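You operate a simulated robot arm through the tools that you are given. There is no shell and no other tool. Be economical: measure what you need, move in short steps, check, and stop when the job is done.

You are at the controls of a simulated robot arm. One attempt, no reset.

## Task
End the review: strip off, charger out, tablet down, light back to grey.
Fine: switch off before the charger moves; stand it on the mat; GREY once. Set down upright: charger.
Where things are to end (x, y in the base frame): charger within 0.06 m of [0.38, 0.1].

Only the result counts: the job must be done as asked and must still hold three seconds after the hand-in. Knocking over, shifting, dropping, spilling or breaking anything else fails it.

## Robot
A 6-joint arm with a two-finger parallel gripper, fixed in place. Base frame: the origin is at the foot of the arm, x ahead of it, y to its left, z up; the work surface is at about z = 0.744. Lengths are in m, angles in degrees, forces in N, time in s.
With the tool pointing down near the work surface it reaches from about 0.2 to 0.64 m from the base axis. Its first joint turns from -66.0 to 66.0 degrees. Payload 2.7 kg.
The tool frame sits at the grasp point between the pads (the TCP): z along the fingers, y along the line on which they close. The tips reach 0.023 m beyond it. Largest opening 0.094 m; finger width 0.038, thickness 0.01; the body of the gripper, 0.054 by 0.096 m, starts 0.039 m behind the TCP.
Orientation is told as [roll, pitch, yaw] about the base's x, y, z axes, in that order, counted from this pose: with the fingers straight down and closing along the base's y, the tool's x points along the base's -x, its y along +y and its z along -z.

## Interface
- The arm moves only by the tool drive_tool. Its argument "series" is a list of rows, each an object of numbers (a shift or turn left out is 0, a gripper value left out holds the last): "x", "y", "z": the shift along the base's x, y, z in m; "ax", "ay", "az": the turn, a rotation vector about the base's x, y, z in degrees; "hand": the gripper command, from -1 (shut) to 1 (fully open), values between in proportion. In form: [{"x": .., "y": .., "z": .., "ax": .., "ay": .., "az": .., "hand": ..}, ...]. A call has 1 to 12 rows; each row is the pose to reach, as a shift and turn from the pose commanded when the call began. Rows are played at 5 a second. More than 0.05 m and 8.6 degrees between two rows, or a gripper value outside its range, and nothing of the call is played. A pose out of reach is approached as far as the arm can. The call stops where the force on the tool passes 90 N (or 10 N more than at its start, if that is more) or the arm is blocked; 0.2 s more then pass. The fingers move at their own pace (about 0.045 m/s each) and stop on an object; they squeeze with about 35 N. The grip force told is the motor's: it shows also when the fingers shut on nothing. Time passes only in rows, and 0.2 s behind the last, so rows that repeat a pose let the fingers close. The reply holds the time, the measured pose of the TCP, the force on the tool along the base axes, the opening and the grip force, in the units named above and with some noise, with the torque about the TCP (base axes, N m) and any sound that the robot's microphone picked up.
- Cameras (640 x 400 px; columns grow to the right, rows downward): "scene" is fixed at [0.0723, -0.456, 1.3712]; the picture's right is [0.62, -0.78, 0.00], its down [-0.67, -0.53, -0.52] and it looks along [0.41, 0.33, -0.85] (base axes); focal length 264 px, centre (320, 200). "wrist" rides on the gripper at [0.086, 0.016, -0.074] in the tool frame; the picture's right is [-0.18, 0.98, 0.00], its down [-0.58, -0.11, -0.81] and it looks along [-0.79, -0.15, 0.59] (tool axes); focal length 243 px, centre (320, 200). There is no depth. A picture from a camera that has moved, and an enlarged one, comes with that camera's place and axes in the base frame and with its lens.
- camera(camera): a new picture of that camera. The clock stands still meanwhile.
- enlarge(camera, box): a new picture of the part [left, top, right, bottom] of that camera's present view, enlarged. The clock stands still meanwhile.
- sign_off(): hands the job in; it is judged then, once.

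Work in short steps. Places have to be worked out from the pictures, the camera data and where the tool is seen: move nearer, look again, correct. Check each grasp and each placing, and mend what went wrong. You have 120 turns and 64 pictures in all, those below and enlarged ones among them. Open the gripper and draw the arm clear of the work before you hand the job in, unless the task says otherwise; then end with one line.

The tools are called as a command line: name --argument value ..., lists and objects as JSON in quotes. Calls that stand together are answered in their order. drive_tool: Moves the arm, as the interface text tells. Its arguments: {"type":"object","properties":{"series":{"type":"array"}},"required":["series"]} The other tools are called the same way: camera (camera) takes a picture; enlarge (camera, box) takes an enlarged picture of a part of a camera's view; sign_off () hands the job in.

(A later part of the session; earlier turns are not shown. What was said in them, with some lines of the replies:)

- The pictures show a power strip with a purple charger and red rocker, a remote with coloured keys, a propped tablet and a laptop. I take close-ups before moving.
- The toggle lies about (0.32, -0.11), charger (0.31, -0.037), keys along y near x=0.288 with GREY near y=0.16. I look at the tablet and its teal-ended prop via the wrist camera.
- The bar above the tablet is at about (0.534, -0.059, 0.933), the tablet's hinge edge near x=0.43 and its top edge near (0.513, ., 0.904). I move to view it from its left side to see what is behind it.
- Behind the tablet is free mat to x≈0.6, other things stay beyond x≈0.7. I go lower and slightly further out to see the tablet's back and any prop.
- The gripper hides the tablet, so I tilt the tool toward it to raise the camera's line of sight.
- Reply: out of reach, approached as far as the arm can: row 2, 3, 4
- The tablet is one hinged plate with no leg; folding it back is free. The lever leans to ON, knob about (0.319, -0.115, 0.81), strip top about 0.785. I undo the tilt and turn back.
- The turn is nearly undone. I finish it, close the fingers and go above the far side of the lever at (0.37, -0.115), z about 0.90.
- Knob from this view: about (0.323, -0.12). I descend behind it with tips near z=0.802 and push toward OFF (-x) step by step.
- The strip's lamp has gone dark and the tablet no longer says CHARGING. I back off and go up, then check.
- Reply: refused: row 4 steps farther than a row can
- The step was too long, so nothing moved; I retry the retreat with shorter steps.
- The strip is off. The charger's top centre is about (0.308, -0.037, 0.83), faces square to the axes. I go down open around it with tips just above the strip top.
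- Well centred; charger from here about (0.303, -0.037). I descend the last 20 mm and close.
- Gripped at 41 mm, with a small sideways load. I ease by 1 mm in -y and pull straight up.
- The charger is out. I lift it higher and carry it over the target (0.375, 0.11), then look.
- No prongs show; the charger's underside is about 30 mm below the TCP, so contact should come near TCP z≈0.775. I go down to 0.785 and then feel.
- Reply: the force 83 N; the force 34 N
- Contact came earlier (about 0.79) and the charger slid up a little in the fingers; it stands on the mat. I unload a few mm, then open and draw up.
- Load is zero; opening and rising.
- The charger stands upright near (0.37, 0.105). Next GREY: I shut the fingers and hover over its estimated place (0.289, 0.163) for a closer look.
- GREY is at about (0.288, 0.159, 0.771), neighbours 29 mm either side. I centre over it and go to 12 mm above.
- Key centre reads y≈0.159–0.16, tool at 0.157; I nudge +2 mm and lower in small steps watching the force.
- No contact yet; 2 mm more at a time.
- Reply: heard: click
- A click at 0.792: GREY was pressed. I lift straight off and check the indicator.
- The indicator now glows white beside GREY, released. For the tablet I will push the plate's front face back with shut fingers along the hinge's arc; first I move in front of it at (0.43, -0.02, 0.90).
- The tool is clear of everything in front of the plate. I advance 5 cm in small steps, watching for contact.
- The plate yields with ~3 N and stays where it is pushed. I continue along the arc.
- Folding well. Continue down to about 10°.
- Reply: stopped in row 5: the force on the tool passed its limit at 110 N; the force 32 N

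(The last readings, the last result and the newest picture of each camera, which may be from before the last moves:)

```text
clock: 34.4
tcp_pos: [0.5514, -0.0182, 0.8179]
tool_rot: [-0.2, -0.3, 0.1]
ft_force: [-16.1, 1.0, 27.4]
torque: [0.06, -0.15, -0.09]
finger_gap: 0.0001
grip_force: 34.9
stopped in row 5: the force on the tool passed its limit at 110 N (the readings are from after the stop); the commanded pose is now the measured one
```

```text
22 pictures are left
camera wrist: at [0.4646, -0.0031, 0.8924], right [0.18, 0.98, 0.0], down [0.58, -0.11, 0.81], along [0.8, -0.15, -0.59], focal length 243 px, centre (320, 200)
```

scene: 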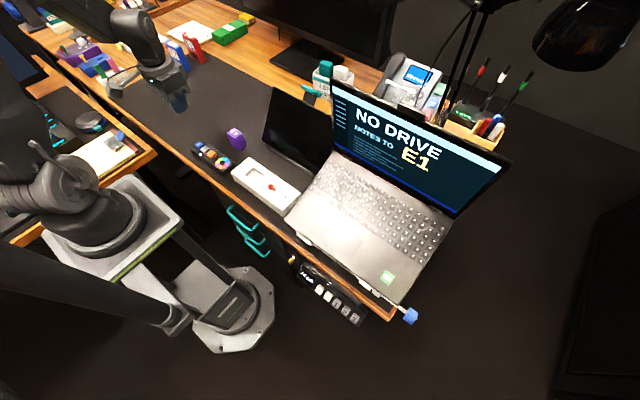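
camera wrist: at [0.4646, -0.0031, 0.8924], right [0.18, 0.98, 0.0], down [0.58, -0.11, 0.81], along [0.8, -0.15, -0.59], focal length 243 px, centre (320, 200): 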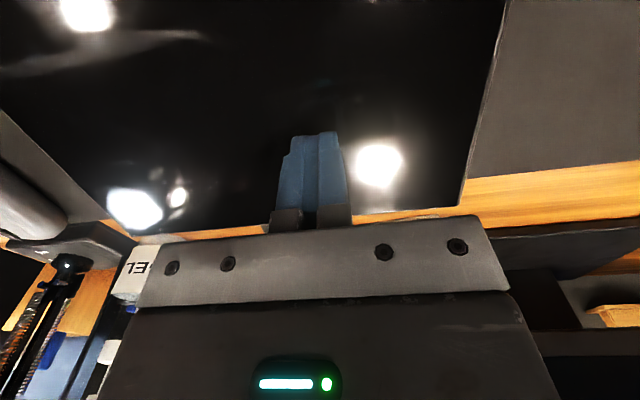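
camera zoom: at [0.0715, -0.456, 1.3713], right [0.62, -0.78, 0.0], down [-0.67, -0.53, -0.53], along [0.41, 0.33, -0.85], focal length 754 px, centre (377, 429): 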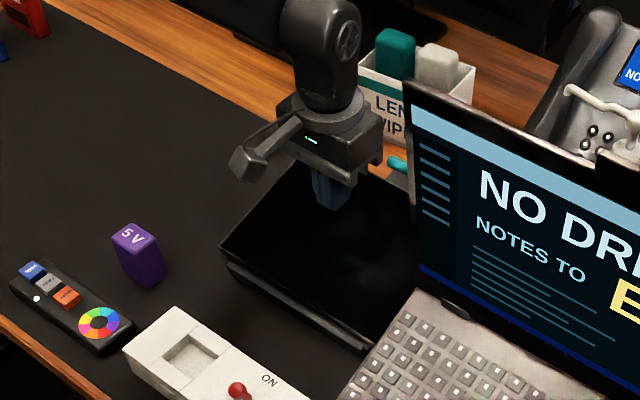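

The plate came to a stop: tip at z≈0.795. I lift off and inspect whether that is the flat end position.

drive_tool --series '[{"z": 0.03, "x": -0.01}, {"z": 0.07, "x": -0.04}, {"z": 0.1, "x": -0.07, "y": 0.03}, {"z": 0.1, "x": -0.1, "y": 0.06}, {"z": 0.1, "x": -0.12, "y": 0.1}, {"z": 0.1, "x": -0.12, "y": 0.14}]'

enlarge --camera "scene" --box '[220, 50, 380, 190]'

camera --camera "wrist"

```text
refused: row 3 steps farther than a row can; nothing moved
```

```text
2.86 times, centred on (300, 120) of scene
camera zoom: at [0.0715, -0.456, 1.3713], right [0.62, -0.78, 0.0], down [-0.67, -0.53, -0.53], along [0.41, 0.33, -0.85], focal length 754 px, centre (377, 429)
```

zoom: 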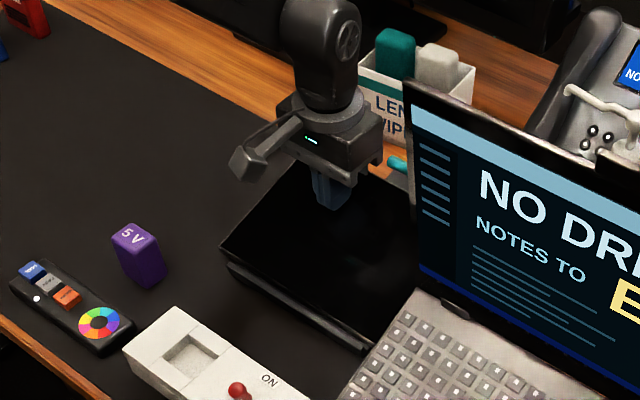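

```text
20 pictures are left
camera wrist: at [0.4646, -0.0031, 0.8924], right [0.18, 0.98, 0.0], down [0.58, -0.11, 0.81], along [0.8, -0.15, -0.59], focal length 243 px, centre (320, 200)
```

wrist: 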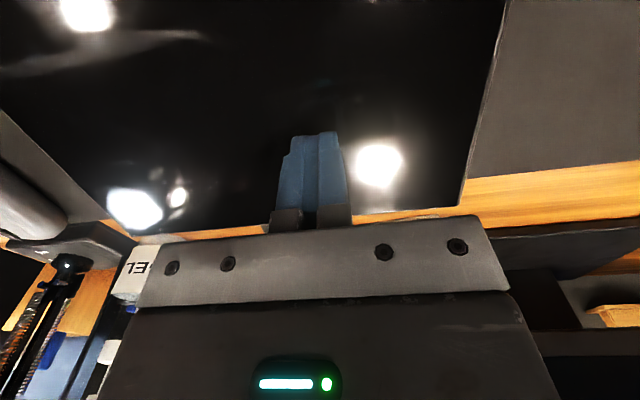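

A step was too long again; I use smaller steps and then look.

drive_tool --series '[{"z": 0.03, "x": -0.01}, {"z": 0.06, "x": -0.03}, {"z": 0.09, "x": -0.05, "y": 0.02}, {"z": 0.1, "x": -0.07, "y": 0.05}, {"z": 0.1, "x": -0.09, "y": 0.09}, {"z": 0.1, "x": -0.11, "y": 0.13}]'

enlarge --camera "scene" --box '[220, 50, 380, 190]'

camera --camera "wrist"

```text
clock: 35.8
tcp_pos: [0.4422, 0.1112, 0.9156]
tool_rot: [-0.1, -0.3, 0.0]
ft_force: [-0.5, 0.2, -0.4]
torque: [-0.01, 0.0, 0.02]
finger_gap: 0.0
grip_force: 34.7
```

```text
2.86 times, centred on (300, 120) of scene
camera zoom: at [0.0723, -0.4561, 1.3712], right [0.62, -0.78, 0.0], down [-0.67, -0.53, -0.52], along [0.41, 0.33, -0.85], focal length 754 px, centre (377, 429)
```

zoom: 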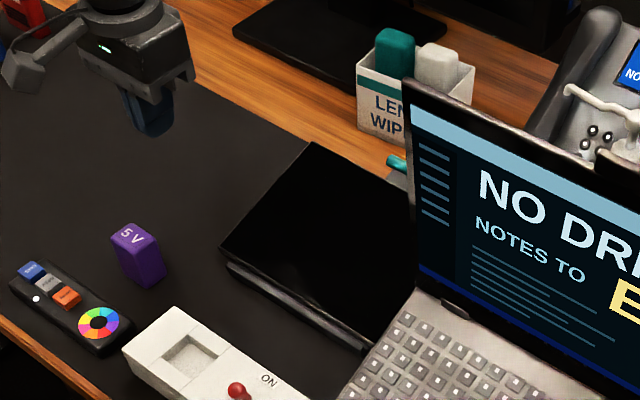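

```text
18 pictures are left
camera wrist: at [0.3551, 0.1275, 0.9891], right [0.18, 0.98, 0.0], down [0.58, -0.11, 0.81], along [0.8, -0.15, -0.59], focal length 243 px, centre (320, 200)
```

wrist: 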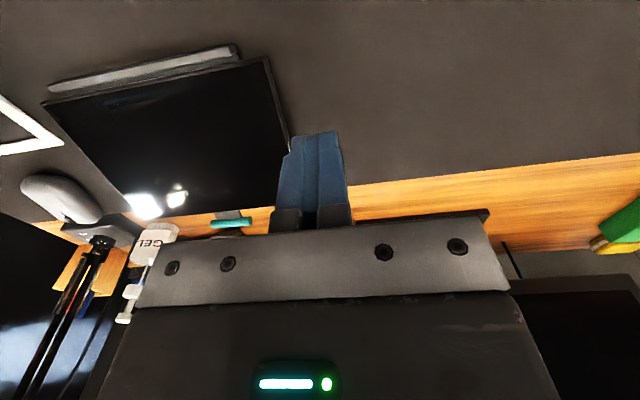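

Near edge of the plate is at z≈0.76 while the tip stopped at ~0.795 at x≈0.57, so it may still be tilted ~15°. I take a side view, as before, to see what it rests on.

drive_tool --series '[{"x": 0.005, "y": 0.015, "az": -8}, {"x": 0.01, "y": 0.03, "az": -16}, {"x": 0.02, "y": 0.045, "az": -24}, {"x": 0.03, "y": 0.06, "az": -32}, {"x": 0.04, "y": 0.075, "az": -40}, {"x": 0.05, "y": 0.09, "az": -48}, {"x": 0.06, "y": 0.1, "az": -56}, {"x": 0.065, "y": 0.11, "az": -64}, {"x": 0.07, "y": 0.11, "az": -72}, {"x": 0.07, "y": 0.11, "az": -80}, {"x": 0.07, "y": 0.11, "az": -87}]'

drive_tool --series '[{"ax": -8, "z": -0.01}, {"ax": -16, "z": -0.02}, {"ax": -24, "z": -0.03}, {"ax": -31, "z": -0.04}]'

camera --camera "wrist"

```text
clock: 38.2
tcp_pos: [0.512, 0.2215, 0.9158]
tool_rot: [0.0, -0.2, -87.0]
ft_force: [0.5, 0.5, -0.5]
torque: [-0.02, 0.0, 0.01]
finger_gap: 0.0003
grip_force: 35.1
```

```text
clock: 39.2
tcp_pos: [0.5116, 0.2207, 0.8739]
tool_rot: [-1.8, -31.3, -86.5]
ft_force: [-0.1, -0.5, -0.6]
torque: [0.01, 0.03, -0.03]
finger_gap: 0.0001
grip_force: 35.0
```

```text
17 pictures are left
camera wrist: at [0.5231, 0.3345, 0.8923], right [0.99, -0.11, 0.07], down [-0.08, -0.08, 0.99], along [-0.11, -0.99, -0.09], focal length 243 px, centre (320, 200)
```

wrist: 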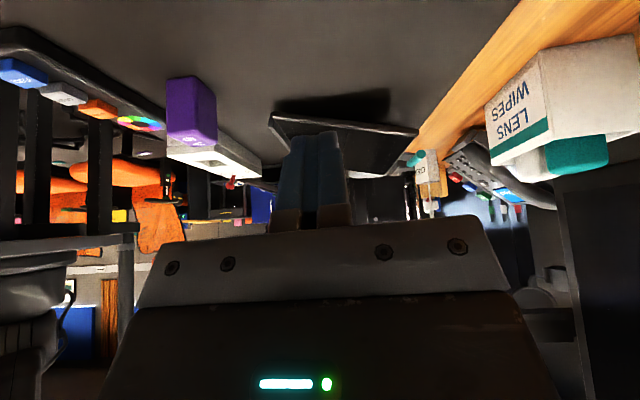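

enlarge --camera "wrist" --box '[240, 70, 460, 200]'

```text
2.91 times, centred on (350, 135) of wrist
camera zoom: at [0.5231, 0.3345, 0.8923], right [0.99, -0.11, 0.07], down [-0.08, -0.08, 0.99], along [-0.11, -0.99, -0.09], focal length 706 px, centre (233, 389)
```

zoom: 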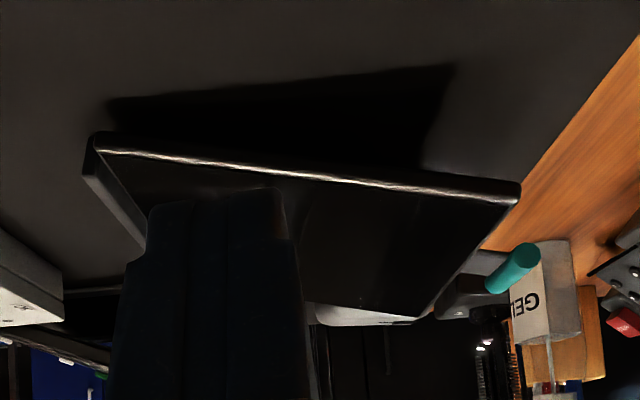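

Side view: the far edge stands at z≈0.80, the near at 0.764, so ~13° remain and nothing visible is beneath it. I return and press again slowly to tell a stop from a speed effect.

drive_tool --series '[{"ax": 8, "z": 0.02}, {"ax": 16, "z": 0.04}, {"ax": 24, "z": 0.06}, {"ax": 31, "z": 0.08}]'

drive_tool --series '[{"az": 8}, {"az": 16}, {"az": 24}, {"az": 32, "y": -0.02}, {"az": 40, "y": -0.04}, {"az": 48, "y": -0.06}, {"az": 56, "y": -0.09}, {"az": 64, "y": -0.12}, {"az": 72, "y": -0.15}, {"az": 80, "y": -0.18, "x": 0.02}, {"az": 87, "y": -0.22, "x": 0.03}, {"az": 87, "y": -0.24, "x": 0.045}]'

```text
clock: 40.2
tcp_pos: [0.5125, 0.2211, 0.9555]
tool_rot: [-0.1, 0.0, -87.0]
ft_force: [-1.1, 0.0, 0.0]
torque: [0.01, -0.02, 0.02]
finger_gap: 0.0001
grip_force: 35.2
```

```text
clock: 42.8
tcp_pos: [0.5564, -0.0212, 0.9542]
tool_rot: [0.0, -0.3, -0.1]
ft_force: [-0.3, -0.3, -1.0]
torque: [-0.02, 0.0, 0.0]
finger_gap: 0.0
grip_force: 35.5
```

Now straight above the plate; I lower to just over it and press in small steps.

drive_tool --series '[{"y": -0.015, "z": -0.04}, {"y": -0.02, "z": -0.08}, {"y": -0.02, "z": -0.115}, {"y": -0.02, "z": -0.125}]'

drive_tool --series '[{"z": -0.003}, {"z": -0.005}, {"z": -0.007}]'

drive_tool --series '[{"z": -0.002}, {"z": -0.004}]'

```text
clock: 43.8
tcp_pos: [0.5567, -0.0371, 0.8304]
tool_rot: [0.1, -0.4, 0.1]
ft_force: [-0.7, -0.9, 0.2]
torque: [0.0, -0.02, 0.02]
finger_gap: 0.0
grip_force: 34.8
```

```text
clock: 44.6
tcp_pos: [0.5559, -0.0385, 0.8236]
tool_rot: [0.0, -0.1, 0.1]
ft_force: [-0.1, -0.4, 0.8]
torque: [-0.04, 0.02, 0.04]
finger_gap: 0.0001
grip_force: 35.3
```

```text
clock: 45.2
tcp_pos: [0.5575, -0.0407, 0.8199]
tool_rot: [0.0, -0.2, 0.1]
ft_force: [-7.6, 1.8, 10.0]
torque: [0.06, -0.03, 0.02]
finger_gap: 0.0
grip_force: 35.5
```

drive_tool --series '[{"z": -0.002}, {"z": -0.003}]'

enlarge --camera "scene" --box '[220, 50, 380, 190]'

```text
clock: 45.8
tcp_pos: [0.5572, -0.0394, 0.8183]
tool_rot: [-0.1, -0.5, 0.1]
ft_force: [-21.3, 0.3, 38.5]
torque: [0.02, -0.22, -0.04]
finger_gap: 0.0
grip_force: 35.0
```

```text
2.86 times, centred on (300, 120) of scene
camera zoom: at [0.0712, -0.456, 1.3713], right [0.62, -0.78, 0.0], down [-0.67, -0.53, -0.53], along [0.41, 0.33, -0.85], focal length 754 px, centre (377, 429)
```

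zoom: 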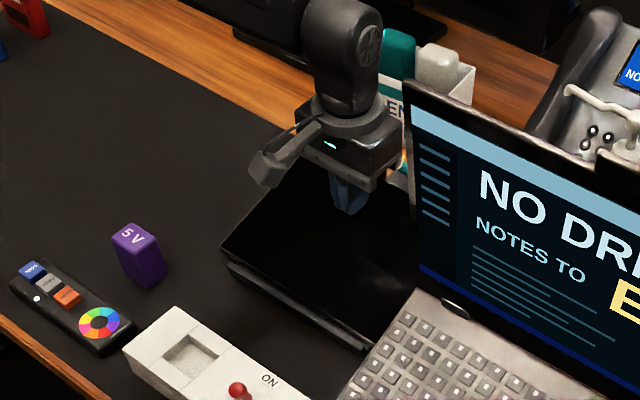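

The plate is firm there (38 N over 1.6 mm), i.e. an end stop or something under it. I back off and look closely at the handle end.

drive_tool --series '[{"z": 0.03}, {"z": 0.07}, {"z": 0.11, "x": -0.02}, {"z": 0.15, "x": -0.04}, {"z": 0.19, "x": -0.06}]'

enlarge --camera "wrist" --box '[100, 0, 540, 240]'

enlarge --camera "scene" --box '[270, 60, 370, 150]'

```text
clock: 47.0
tcp_pos: [0.4951, -0.0391, 1.0055]
tool_rot: [0.0, -0.2, 0.0]
ft_force: [0.0, -0.4, 0.4]
torque: [0.03, 0.02, -0.04]
finger_gap: 0.0001
grip_force: 34.9
```

```text
1.45 times, centred on (320, 120) of wrist
camera zoom: at [0.4077, -0.0228, 1.0803], right [0.18, 0.98, 0.0], down [0.58, -0.11, 0.81], along [0.79, -0.15, -0.59], focal length 353 px, centre (320, 316)
```

zoom: 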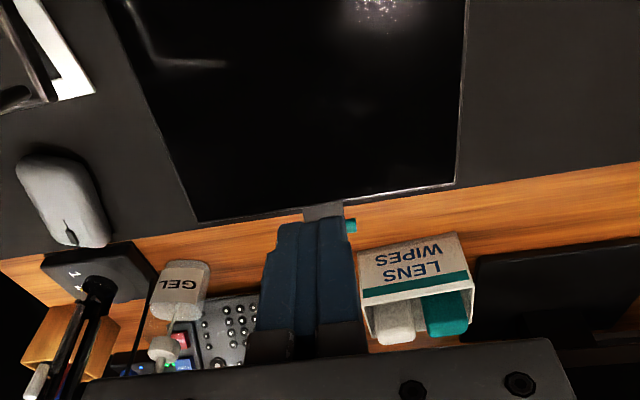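

```text
4.44 times, centred on (320, 105) of scene
camera zoom: at [0.0723, -0.456, 1.3712], right [0.62, -0.78, 0.0], down [-0.67, -0.53, -0.52], along [0.41, 0.33, -0.85], focal length 1172 px, centre (320, 622)
```

zoom: 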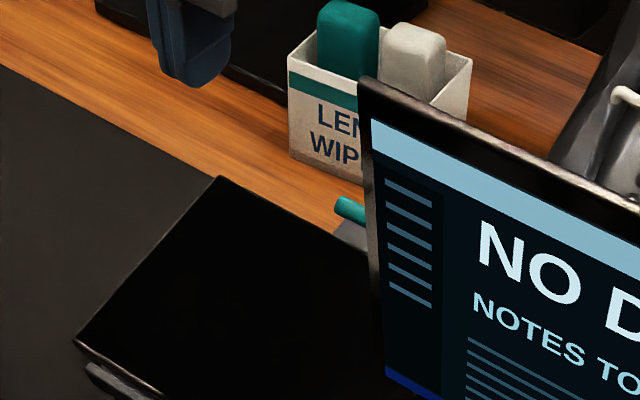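

The handle touches nothing, and the plate holds its lowest position, so that is the hinge's end. I open the hand, draw clear and make a final check.

drive_tool --series '[{"x": -0.04, "y": 0.02, "z": 0.02, "hand": 1}, {"x": -0.08, "y": 0.05, "z": 0.03}, {"x": -0.12, "y": 0.09, "z": 0.04}, {"x": -0.15, "y": 0.13, "z": 0.05}, {"x": -0.17, "y": 0.17, "z": 0.06}, {"x": -0.18, "y": 0.21, "z": 0.07}, {"x": -0.19, "y": 0.25, "z": 0.08}, {"x": -0.19, "y": 0.29, "z": 0.08}]'

camera --camera "scene"

enlarge --camera "scene" --box '[180, 80, 360, 220]'

```text
refused: row 2 steps farther than a row can; nothing moved
```

```text
12 pictures are left
```

scene: 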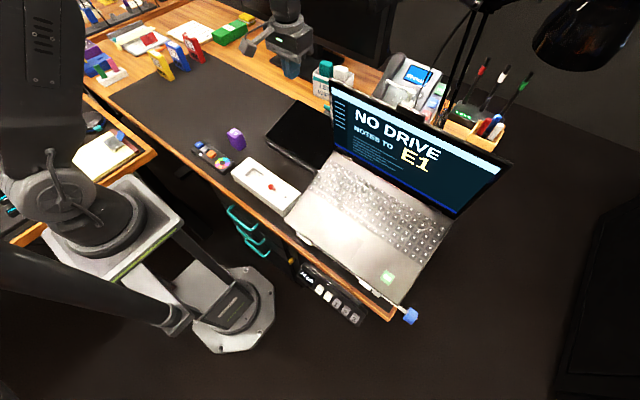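

```text
2.86 times, centred on (270, 150) of scene
camera zoom: at [0.0723, -0.456, 1.3712], right [0.62, -0.78, 0.0], down [-0.67, -0.53, -0.52], along [0.41, 0.33, -0.85], focal length 754 px, centre (463, 343)
```

zoom: 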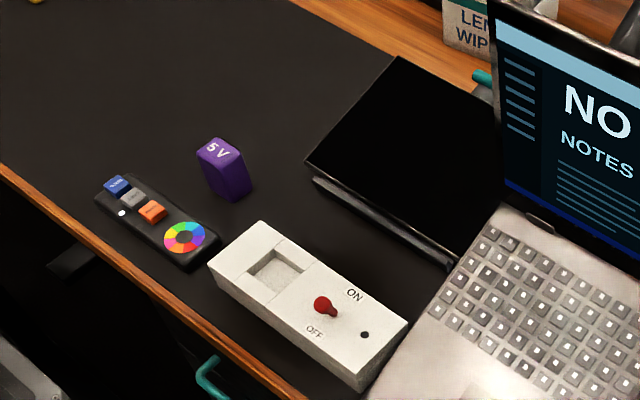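

Everything is as wanted: strip off, charger upright, white indicator at GREY, tablet down. The retreat was refused for step size; I repeat it in shorter steps with the hand open.

drive_tool --series '[{"x": -0.03, "y": 0.02, "z": 0.015, "hand": 1}, {"x": -0.06, "y": 0.05, "z": 0.02}, {"x": -0.09, "y": 0.08, "z": 0.03}, {"x": -0.12, "y": 0.11, "z": 0.04}, {"x": -0.14, "y": 0.14, "z": 0.05}, {"x": -0.16, "y": 0.17, "z": 0.06}, {"x": -0.17, "y": 0.2, "z": 0.06}, {"x": -0.17, "y": 0.2, "z": 0.06}]'

enlarge --camera "scene" --box '[180, 80, 360, 220]'

```text
clock: 48.8
tcp_pos: [0.3257, 0.1613, 1.0676]
tool_rot: [0.1, -0.1, 0.0]
ft_force: [0.8, -0.3, 0.2]
torque: [0.03, 0.02, -0.01]
finger_gap: 0.0938
grip_force: 0.1
```

```text
2.86 times, centred on (270, 150) of scene
camera zoom: at [0.0723, -0.456, 1.3712], right [0.62, -0.78, 0.0], down [-0.67, -0.53, -0.52], along [0.41, 0.33, -0.85], focal length 754 px, centre (463, 343)
```

zoom: 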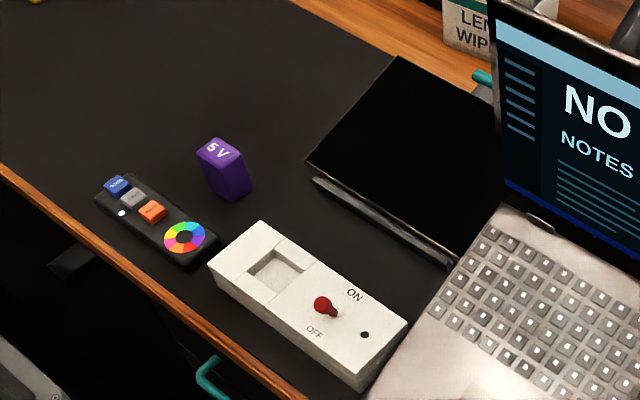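

The hand is open and clear, and all the pieces are stable; I hand in.

sign_off

```text
The job is handed in.
```

I switched the strip off first, then stood the charger upright on the mat near (0.37, 0.105), pressed GREY once, and folded the tablet back until its hinge stopped; it rests about 13° short of flat.
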